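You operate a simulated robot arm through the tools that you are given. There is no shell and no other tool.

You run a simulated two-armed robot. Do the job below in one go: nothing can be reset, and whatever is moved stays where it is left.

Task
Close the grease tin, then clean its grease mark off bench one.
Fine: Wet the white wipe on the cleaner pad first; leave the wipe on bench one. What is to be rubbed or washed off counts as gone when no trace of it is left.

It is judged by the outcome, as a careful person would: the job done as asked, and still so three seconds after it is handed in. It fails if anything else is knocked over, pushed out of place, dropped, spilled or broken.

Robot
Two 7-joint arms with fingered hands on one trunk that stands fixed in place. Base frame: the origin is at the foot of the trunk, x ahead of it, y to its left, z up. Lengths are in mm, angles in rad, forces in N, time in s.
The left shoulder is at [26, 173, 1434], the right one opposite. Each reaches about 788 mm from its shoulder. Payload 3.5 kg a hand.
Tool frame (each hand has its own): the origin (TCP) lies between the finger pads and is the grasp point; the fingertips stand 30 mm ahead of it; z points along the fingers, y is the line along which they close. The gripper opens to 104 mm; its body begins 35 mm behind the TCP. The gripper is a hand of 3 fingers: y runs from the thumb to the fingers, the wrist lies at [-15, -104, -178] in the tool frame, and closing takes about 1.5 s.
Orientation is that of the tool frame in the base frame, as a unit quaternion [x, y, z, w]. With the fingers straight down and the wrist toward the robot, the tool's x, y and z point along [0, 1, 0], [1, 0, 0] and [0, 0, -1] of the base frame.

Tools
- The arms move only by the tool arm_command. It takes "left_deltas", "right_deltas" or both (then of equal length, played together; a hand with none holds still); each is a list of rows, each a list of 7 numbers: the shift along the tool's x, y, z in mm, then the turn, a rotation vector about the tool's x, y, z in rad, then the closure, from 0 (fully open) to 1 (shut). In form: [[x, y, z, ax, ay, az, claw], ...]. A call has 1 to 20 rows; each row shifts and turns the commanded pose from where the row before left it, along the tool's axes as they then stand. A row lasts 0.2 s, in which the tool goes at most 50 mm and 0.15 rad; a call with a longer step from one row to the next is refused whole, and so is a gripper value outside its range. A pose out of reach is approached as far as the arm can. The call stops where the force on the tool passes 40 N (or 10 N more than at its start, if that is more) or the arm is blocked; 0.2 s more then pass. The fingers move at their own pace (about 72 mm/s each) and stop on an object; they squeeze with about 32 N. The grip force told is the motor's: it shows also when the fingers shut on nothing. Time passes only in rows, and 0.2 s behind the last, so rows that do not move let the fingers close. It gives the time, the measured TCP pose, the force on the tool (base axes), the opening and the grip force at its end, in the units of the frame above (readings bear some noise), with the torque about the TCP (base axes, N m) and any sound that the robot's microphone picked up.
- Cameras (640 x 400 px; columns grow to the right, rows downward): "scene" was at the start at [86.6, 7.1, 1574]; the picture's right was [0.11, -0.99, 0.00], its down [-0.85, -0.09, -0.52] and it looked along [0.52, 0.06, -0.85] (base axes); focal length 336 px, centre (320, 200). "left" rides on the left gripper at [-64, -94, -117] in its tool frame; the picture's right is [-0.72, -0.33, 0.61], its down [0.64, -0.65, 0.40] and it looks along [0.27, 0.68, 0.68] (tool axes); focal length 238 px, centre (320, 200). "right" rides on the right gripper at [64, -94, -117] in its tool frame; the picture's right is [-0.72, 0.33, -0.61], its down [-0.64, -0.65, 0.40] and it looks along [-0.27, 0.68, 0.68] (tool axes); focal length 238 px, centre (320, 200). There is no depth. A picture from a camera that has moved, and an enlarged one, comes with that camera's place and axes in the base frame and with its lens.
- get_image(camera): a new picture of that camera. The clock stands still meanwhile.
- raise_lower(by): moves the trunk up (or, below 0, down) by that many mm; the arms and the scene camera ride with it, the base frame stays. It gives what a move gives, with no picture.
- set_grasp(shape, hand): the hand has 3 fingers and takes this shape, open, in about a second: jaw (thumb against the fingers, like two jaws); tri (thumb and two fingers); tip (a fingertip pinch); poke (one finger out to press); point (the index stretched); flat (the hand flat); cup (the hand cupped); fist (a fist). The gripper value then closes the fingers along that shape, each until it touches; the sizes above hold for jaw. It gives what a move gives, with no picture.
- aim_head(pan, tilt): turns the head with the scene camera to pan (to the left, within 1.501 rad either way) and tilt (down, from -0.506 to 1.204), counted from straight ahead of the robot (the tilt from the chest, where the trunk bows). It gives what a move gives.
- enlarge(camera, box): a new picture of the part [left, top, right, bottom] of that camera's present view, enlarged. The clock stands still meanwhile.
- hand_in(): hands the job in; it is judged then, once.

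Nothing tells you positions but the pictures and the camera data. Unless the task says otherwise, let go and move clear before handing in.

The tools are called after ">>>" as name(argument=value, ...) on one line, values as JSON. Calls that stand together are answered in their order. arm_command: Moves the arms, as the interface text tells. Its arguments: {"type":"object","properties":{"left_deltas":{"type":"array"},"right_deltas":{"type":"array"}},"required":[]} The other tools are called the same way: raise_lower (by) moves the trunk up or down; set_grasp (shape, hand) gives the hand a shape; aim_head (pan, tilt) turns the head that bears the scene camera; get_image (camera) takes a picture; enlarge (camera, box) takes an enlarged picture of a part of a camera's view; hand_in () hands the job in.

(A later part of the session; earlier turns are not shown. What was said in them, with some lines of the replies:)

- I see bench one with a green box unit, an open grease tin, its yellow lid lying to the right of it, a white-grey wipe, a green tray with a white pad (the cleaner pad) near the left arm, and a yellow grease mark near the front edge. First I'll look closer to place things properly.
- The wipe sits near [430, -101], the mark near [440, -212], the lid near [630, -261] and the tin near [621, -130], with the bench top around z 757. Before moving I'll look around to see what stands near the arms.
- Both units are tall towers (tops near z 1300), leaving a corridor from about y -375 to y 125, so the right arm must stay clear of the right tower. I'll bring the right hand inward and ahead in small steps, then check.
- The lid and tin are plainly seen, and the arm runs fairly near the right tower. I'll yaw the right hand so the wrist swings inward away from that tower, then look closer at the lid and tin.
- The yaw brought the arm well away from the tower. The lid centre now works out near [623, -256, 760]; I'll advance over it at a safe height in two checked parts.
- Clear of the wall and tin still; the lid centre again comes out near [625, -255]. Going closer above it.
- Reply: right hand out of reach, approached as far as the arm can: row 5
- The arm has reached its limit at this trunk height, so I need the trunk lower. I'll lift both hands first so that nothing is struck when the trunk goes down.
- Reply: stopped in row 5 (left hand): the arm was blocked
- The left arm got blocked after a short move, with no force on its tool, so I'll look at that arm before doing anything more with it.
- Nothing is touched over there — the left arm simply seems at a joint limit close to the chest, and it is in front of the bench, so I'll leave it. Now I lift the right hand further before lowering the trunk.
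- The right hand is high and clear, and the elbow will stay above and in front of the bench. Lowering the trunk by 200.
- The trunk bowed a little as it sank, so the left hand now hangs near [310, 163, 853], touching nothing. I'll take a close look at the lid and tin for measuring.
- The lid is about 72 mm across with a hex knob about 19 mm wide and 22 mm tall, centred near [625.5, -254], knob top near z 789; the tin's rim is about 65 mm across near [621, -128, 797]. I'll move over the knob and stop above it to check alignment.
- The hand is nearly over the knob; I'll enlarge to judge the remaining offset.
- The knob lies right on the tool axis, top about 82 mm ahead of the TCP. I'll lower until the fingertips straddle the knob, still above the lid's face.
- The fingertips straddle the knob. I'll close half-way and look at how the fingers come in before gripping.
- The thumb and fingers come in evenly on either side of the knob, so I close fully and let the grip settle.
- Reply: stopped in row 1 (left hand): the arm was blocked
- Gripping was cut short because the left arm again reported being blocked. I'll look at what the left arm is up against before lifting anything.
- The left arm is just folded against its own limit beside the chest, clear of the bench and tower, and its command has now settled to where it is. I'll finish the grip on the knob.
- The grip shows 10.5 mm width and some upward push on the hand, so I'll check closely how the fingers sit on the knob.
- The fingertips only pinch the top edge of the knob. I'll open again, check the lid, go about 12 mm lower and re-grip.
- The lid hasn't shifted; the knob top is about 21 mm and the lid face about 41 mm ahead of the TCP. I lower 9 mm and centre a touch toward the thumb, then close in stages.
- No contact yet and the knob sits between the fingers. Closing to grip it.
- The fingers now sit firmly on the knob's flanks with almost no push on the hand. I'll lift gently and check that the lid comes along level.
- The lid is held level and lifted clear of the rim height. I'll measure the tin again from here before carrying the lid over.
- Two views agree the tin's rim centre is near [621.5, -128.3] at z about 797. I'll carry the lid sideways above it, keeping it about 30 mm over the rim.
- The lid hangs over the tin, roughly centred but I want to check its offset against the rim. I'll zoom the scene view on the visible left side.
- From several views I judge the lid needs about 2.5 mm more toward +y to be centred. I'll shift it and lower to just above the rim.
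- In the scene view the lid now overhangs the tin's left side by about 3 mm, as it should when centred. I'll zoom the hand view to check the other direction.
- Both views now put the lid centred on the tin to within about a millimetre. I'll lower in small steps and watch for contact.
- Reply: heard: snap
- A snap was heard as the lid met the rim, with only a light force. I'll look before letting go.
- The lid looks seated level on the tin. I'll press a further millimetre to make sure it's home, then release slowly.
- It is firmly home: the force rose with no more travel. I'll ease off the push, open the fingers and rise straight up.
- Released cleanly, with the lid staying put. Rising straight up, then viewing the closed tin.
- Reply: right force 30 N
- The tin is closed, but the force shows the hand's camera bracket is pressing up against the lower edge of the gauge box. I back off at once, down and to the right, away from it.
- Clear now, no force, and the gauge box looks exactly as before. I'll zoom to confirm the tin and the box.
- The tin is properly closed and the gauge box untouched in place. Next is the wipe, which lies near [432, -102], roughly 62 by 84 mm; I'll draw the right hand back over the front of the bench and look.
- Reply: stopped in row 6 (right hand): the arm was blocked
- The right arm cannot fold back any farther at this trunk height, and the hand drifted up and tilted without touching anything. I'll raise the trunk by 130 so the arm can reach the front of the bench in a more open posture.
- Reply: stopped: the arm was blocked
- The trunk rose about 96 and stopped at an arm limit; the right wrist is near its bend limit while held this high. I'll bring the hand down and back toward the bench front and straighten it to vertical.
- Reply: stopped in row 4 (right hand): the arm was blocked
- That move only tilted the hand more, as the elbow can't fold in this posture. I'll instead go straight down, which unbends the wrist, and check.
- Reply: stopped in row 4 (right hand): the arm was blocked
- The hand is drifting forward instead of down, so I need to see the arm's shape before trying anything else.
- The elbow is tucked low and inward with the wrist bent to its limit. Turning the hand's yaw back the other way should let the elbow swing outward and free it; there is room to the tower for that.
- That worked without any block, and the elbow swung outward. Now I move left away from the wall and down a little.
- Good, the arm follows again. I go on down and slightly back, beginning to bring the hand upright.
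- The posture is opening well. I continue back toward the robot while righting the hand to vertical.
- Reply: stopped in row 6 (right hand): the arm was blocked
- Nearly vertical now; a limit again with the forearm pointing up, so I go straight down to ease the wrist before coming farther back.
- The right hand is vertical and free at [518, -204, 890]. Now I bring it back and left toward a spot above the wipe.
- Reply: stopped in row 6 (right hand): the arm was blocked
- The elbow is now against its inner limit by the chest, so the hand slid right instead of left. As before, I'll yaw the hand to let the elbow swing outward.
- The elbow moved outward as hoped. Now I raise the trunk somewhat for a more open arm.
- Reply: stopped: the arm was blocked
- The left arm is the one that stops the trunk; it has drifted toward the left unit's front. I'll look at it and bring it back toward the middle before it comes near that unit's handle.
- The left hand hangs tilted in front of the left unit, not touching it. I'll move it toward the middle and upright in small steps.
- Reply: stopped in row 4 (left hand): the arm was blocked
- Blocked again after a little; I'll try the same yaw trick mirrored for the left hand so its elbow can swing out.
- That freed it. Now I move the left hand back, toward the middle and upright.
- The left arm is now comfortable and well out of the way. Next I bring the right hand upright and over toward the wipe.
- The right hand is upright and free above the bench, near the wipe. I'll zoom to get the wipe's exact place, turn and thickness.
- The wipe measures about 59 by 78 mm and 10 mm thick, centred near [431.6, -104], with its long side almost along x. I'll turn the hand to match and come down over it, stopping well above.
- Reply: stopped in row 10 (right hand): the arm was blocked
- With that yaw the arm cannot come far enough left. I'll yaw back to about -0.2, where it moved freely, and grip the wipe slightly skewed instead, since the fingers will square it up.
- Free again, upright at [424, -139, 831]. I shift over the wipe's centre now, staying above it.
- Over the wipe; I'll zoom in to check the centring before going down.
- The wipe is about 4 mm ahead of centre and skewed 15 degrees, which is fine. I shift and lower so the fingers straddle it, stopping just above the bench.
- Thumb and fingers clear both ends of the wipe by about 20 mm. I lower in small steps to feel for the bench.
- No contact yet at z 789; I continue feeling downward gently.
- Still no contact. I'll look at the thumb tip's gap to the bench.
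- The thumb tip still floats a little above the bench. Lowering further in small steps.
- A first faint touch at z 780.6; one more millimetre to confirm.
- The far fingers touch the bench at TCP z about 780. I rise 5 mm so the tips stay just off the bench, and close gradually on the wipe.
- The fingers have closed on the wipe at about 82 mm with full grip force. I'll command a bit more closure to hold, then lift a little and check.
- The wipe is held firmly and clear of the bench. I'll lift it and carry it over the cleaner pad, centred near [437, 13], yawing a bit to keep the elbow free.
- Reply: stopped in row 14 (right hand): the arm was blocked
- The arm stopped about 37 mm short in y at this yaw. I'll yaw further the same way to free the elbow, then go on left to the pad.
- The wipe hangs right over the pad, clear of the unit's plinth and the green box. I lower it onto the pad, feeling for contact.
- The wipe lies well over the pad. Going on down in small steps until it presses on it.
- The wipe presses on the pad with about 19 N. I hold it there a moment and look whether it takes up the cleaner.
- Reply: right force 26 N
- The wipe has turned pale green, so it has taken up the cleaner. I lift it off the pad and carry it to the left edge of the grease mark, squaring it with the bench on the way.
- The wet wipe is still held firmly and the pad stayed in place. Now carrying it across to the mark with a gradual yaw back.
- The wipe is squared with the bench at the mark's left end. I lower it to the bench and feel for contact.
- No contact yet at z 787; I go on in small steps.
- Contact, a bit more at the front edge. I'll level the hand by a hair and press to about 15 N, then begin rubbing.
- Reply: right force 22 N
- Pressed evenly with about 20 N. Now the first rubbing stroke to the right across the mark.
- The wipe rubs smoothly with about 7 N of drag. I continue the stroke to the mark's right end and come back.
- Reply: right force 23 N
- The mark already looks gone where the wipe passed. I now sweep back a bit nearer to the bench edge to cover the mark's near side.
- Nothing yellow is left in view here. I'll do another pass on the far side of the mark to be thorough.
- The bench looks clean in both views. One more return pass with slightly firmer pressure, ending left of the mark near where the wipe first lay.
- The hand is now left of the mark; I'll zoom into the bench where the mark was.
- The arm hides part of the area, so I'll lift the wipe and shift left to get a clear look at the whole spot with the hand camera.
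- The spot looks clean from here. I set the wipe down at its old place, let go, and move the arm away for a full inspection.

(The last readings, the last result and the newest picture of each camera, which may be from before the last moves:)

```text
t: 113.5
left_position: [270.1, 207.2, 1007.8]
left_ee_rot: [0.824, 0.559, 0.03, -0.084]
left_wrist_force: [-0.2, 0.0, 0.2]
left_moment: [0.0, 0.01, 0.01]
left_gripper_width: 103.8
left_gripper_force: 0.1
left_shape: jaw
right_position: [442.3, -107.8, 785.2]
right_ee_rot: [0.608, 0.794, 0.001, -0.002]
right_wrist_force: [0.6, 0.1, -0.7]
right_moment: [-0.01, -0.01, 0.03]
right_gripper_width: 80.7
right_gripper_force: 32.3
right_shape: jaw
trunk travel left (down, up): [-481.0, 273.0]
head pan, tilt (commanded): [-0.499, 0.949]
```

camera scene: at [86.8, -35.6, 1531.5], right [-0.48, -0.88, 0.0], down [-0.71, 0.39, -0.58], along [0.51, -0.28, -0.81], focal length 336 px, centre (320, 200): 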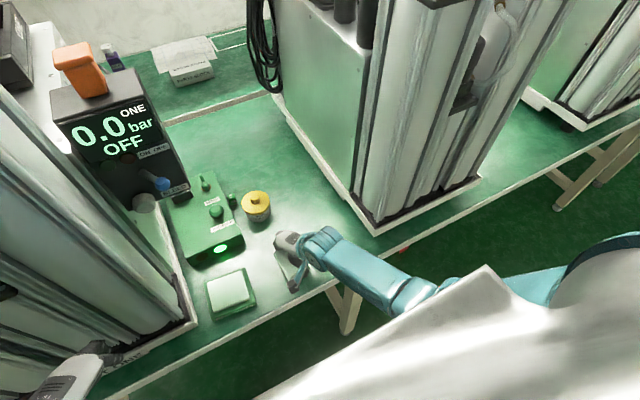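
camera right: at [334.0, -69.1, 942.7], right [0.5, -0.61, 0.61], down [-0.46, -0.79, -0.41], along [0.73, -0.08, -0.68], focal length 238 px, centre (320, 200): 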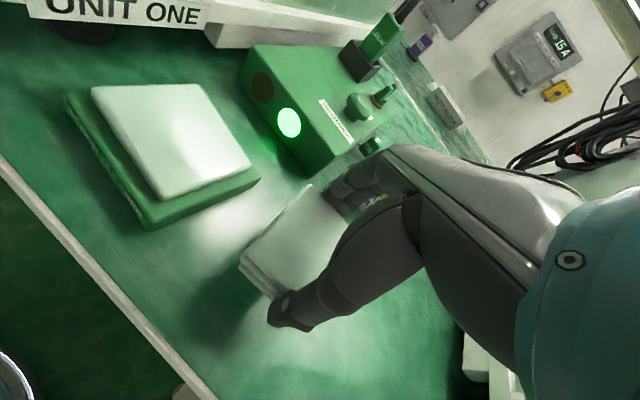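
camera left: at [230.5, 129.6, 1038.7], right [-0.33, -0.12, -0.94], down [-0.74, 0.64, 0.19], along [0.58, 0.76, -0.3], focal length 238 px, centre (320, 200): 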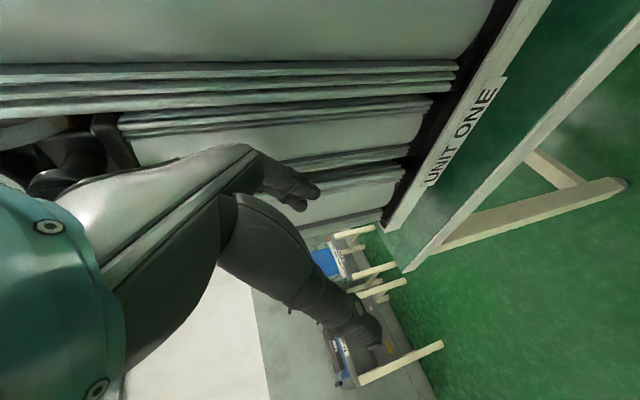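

The wipe is a few millimetres above the bench; lowering the last bit and releasing gently.

>>> arm_command(right_deltas=[[0, 0, 2, 0, 0, 0, 0.4], [0, 0, 1.5, 0, 0, 0, 0.4], [0, 0, 0, 0, 0, 0, 0.25], [0, 0, 0, 0, 0, 0, 0.12], [0, 0, 0, 0, 0, 0, 0.0], [0, 0, 0, 0, 0, 0, 0.0], [0, 0, 0, 0, 0, 0, 0.0]])

>>> get_image(camera="right")

```text
t: 115.1
left_position: [270.3, 209.3, 1007.3]
left_ee_rot: [0.825, 0.559, 0.03, -0.084]
left_wrist_force: [-0.7, -0.2, 0.3]
left_moment: [-0.01, -0.02, 0.02]
left_gripper_width: 103.9
left_gripper_force: 0.0
left_shape: jaw
right_position: [440.6, -106.2, 780.6]
right_ee_rot: [0.607, 0.795, 0.001, -0.002]
right_wrist_force: [-1.0, -0.2, 0.6]
right_moment: [-0.04, -0.01, 0.0]
right_gripper_width: 103.5
right_gripper_force: 0.0
right_shape: jaw
trunk travel left (down, up): [-481.0, 273.0]
head pan, tilt (commanded): [-0.499, 0.949]
```

```text
taken
camera right: at [333.6, -69.1, 897.9], right [0.5, -0.61, 0.61], down [-0.46, -0.79, -0.41], along [0.73, -0.08, -0.68], focal length 238 px, centre (320, 200)
```

right: 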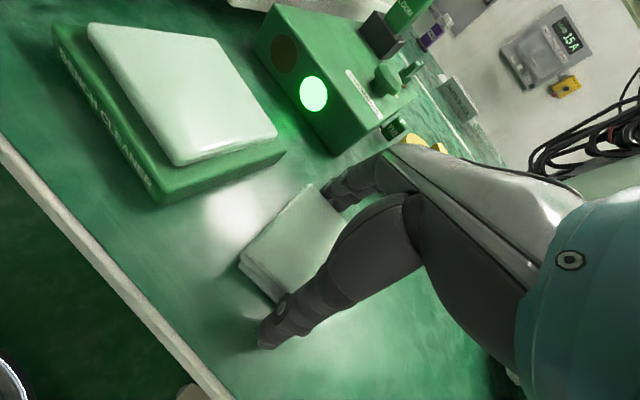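

The wipe rests on the bench and the fingers are open and clear of it. I rise straight up and then move the hand to the right to see the whole area.

>>> arm_command(right_deltas=[[0, 0, -6, 0, 0, 0, 0], [0, 0, -12, 0, 0, 0, 0], [0, 0, -16, 0, 0, 0, 0], [0, 0, -18, 0, 0, 0, 0], [0, 0, -18, 0, 0, 0, 0], [0, 0, -18, 0, 0, 0, 0], [0, 0, -18, 0, 0, 0, 0], [0, 0, 0, 0, 0, 0, 0]])

>>> get_image(camera="right")

>>> get_image(camera="scene")

```text
t: 116.9
left_position: [269.6, 209.2, 1008.0]
left_ee_rot: [0.824, 0.559, 0.03, -0.085]
left_wrist_force: [0.0, 0.2, 0.0]
left_moment: [0.03, 0.01, 0.02]
left_gripper_width: 103.8
left_gripper_force: 0.1
left_shape: jaw
right_position: [443.1, -107.2, 887.7]
right_ee_rot: [0.607, 0.795, 0.001, -0.001]
right_wrist_force: [0.1, -0.1, 0.3]
right_moment: [-0.01, 0.01, -0.03]
right_gripper_width: 103.6
right_gripper_force: 0.0
right_shape: jaw
trunk travel left (down, up): [-481.0, 273.0]
head pan, tilt (commanded): [-0.499, 0.949]
```

```text
taken
camera right: at [333.9, -69.5, 1004.5], right [0.5, -0.61, 0.61], down [-0.46, -0.79, -0.41], along [0.73, -0.08, -0.68], focal length 238 px, centre (320, 200)
```

right: 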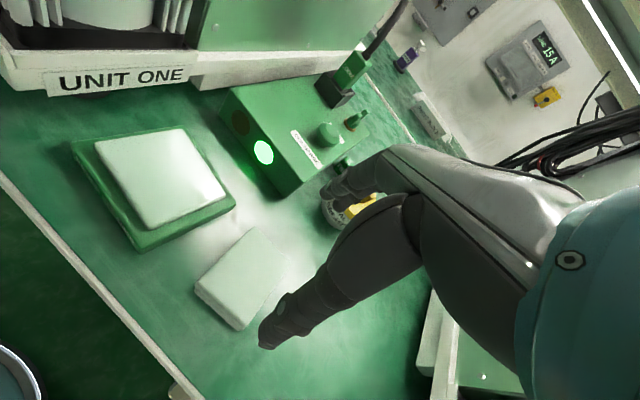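

```text
taken
camera scene: at [88.3, -35.2, 1531.4], right [-0.48, -0.88, 0.0], down [-0.71, 0.39, -0.58], along [0.51, -0.28, -0.81], focal length 336 px, centre (320, 200)
```

scene: 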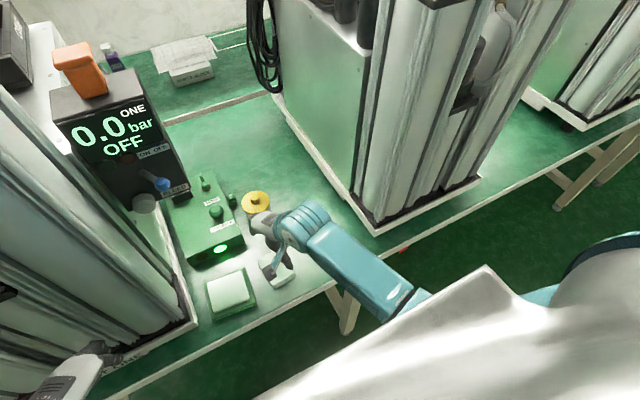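

The wipe lies flat on the bench. Now I draw the right arm back and to the right, up and out of the way, to inspect the whole spot.

>>> arm_command(right_deltas=[[-10, -9, -10, 0, 0, 0, 0], [-12.4, -11.6, -10, 0, 0, 0, 0], [-12.4, -11.6, -10, 0, 0, 0, 0], [-12.4, -11.6, -10, 0, 0, 0, 0], [-12.4, -11.6, -10, 0, 0, 0, 0], [-12.4, -11.6, -10, 0, 0, 0, 0], [-12.4, -11.6, -10, 0, 0, 0, 0], [-12.4, -11.6, -10, 0, 0, 0, 0], [-12.4, -11.6, -10, 0, 0, 0, 0], [-12.4, -11.6, -10, 0, 0, 0, 0]])

>>> aim_head(pan=-0.2, tilt=0.95)

>>> get_image(camera="scene")

>>> get_image(camera="right")

```text
t: 119.1
left_position: [270.1, 208.1, 1007.1]
left_ee_rot: [0.824, 0.559, 0.03, -0.084]
left_wrist_force: [0.3, -0.1, 0.2]
left_moment: [-0.02, -0.04, 0.01]
left_gripper_width: 103.7
left_gripper_force: 0.1
left_shape: jaw
right_position: [364.0, -255.2, 986.6]
right_ee_rot: [0.608, 0.794, 0.001, -0.002]
right_wrist_force: [0.1, -1.5, -0.2]
right_moment: [-0.01, 0.02, 0.02]
right_gripper_width: 103.6
right_gripper_force: 0.0
right_shape: jaw
trunk travel left (down, up): [-481.0, 273.0]
head pan, tilt (commanded): [-0.499, 0.949]
```

```text
t: 119.9
left_position: [271.3, 208.4, 1007.3]
left_ee_rot: [0.824, 0.559, 0.03, -0.084]
left_wrist_force: [-1.2, -0.2, -1.1]
left_moment: [0.01, -0.03, -0.04]
left_gripper_width: 103.7
left_gripper_force: 0.1
left_shape: jaw
right_position: [364.8, -256.2, 985.9]
right_ee_rot: [0.607, 0.794, 0.001, -0.002]
right_wrist_force: [0.3, 0.2, -0.2]
right_moment: [0.04, 0.0, 0.01]
right_gripper_width: 103.4
right_gripper_force: 0.0
right_shape: jaw
trunk travel left (down, up): [-481.0, 273.0]
head pan, tilt (commanded): [-0.201, 0.949]
```

```text
taken
camera scene: at [95.6, -15.1, 1531.4], right [-0.2, -0.98, 0.0], down [-0.8, 0.16, -0.58], along [0.57, -0.12, -0.81], focal length 336 px, centre (320, 200)
```

scene: 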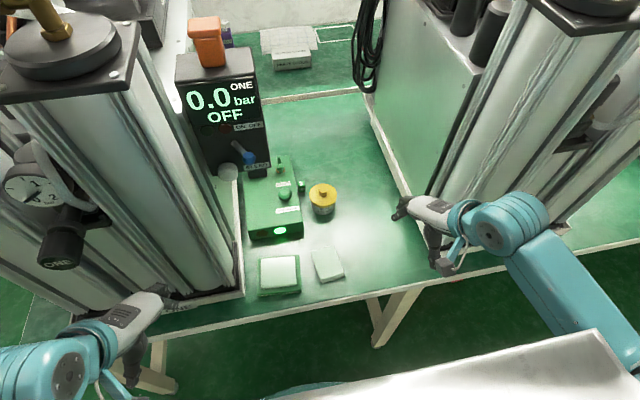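

```text
taken
camera right: at [256.7, -217.6, 1102.8], right [0.5, -0.61, 0.61], down [-0.46, -0.79, -0.41], along [0.73, -0.08, -0.68], focal length 238 px, centre (320, 200)
```

right: 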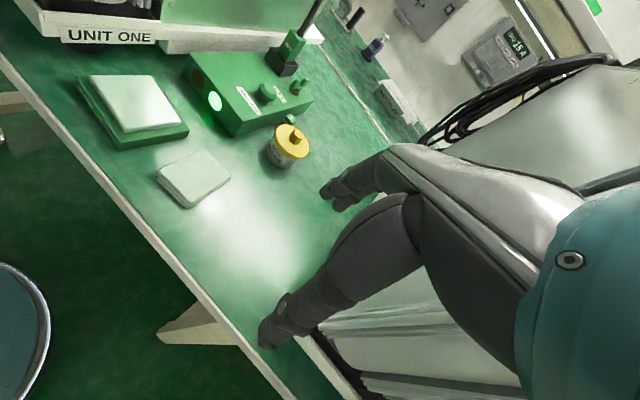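

The bench in front is now open to view; I'll zoom in hard where the mark used to be from both cameras.

>>> enlarge(camera="scene", box=[300, 220, 430, 300])

>>> enlarge(camera="right", box=[140, 120, 340, 330])

>>> enlarge(camera="scene", box=[220, 150, 360, 310])

```text
4.92 times, centred on (365, 260) of scene
camera zoom: at [95.6, -15.1, 1531.4], right [-0.2, -0.98, 0.0], down [-0.8, 0.16, -0.58], along [0.57, -0.12, -0.81], focal length 1652 px, centre (98, -95)
```

zoom: 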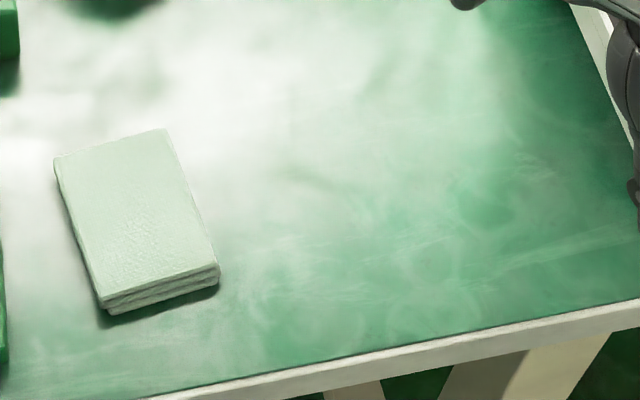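

```text
1.90 times, centred on (240, 225) of right
camera zoom: at [256.7, -217.6, 1102.8], right [0.5, -0.61, 0.61], down [-0.46, -0.79, -0.41], along [0.73, -0.08, -0.68], focal length 454 px, centre (472, 152)
```

zoom: 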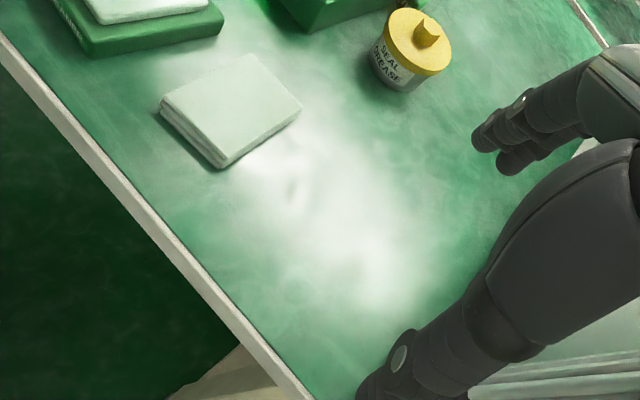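

```text
2.50 times, centred on (290, 230) of scene
camera zoom: at [95.6, -15.1, 1531.4], right [-0.2, -0.98, 0.0], down [-0.8, 0.16, -0.58], along [0.57, -0.12, -0.81], focal length 839 px, centre (395, 125)
```

zoom: 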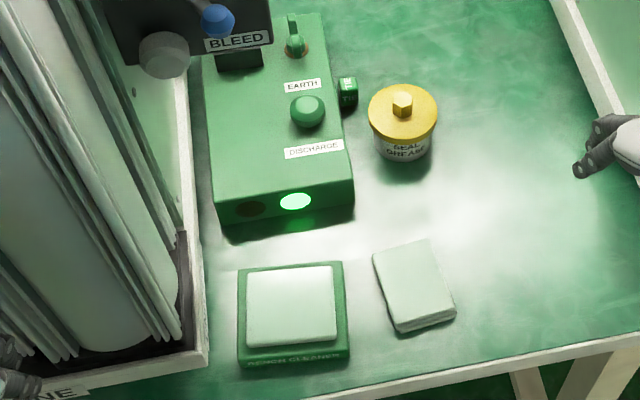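

The mark is gone with no trace of yellow from either camera. The tin is closed, the wetted wipe lies on bench one, the pad and the rest stand where they were, and both hands are clear, so I hand the job in.

>>> hand_in()

```text
The job is handed in.
```

The grease tin is closed and its grease mark is off bench one; I've handed the job in.

- **Tin:** the lid is on and level. I heard it snap, and it held firm when I pressed it afterwards.
- **Wipe:** I pressed it on the cleaner pad with about 20 N until it turned pale green, then rubbed the mark in four overlapping strokes.
- **Mark:** neither camera shows any yellow left. There was some glare on part of the spot, but nothing showed from either angle.
- **Left as:** the wipe lies flat on bench one, close to where it started. Both hands are empty and clear.

**Bump:** while lifting away from the closed tin, the camera bracket on the right hand pressed against the lower edge of the gauge box with about 30 N. I backed off at once. In the pictures before and after, the box, its lever and its knob look unchanged.
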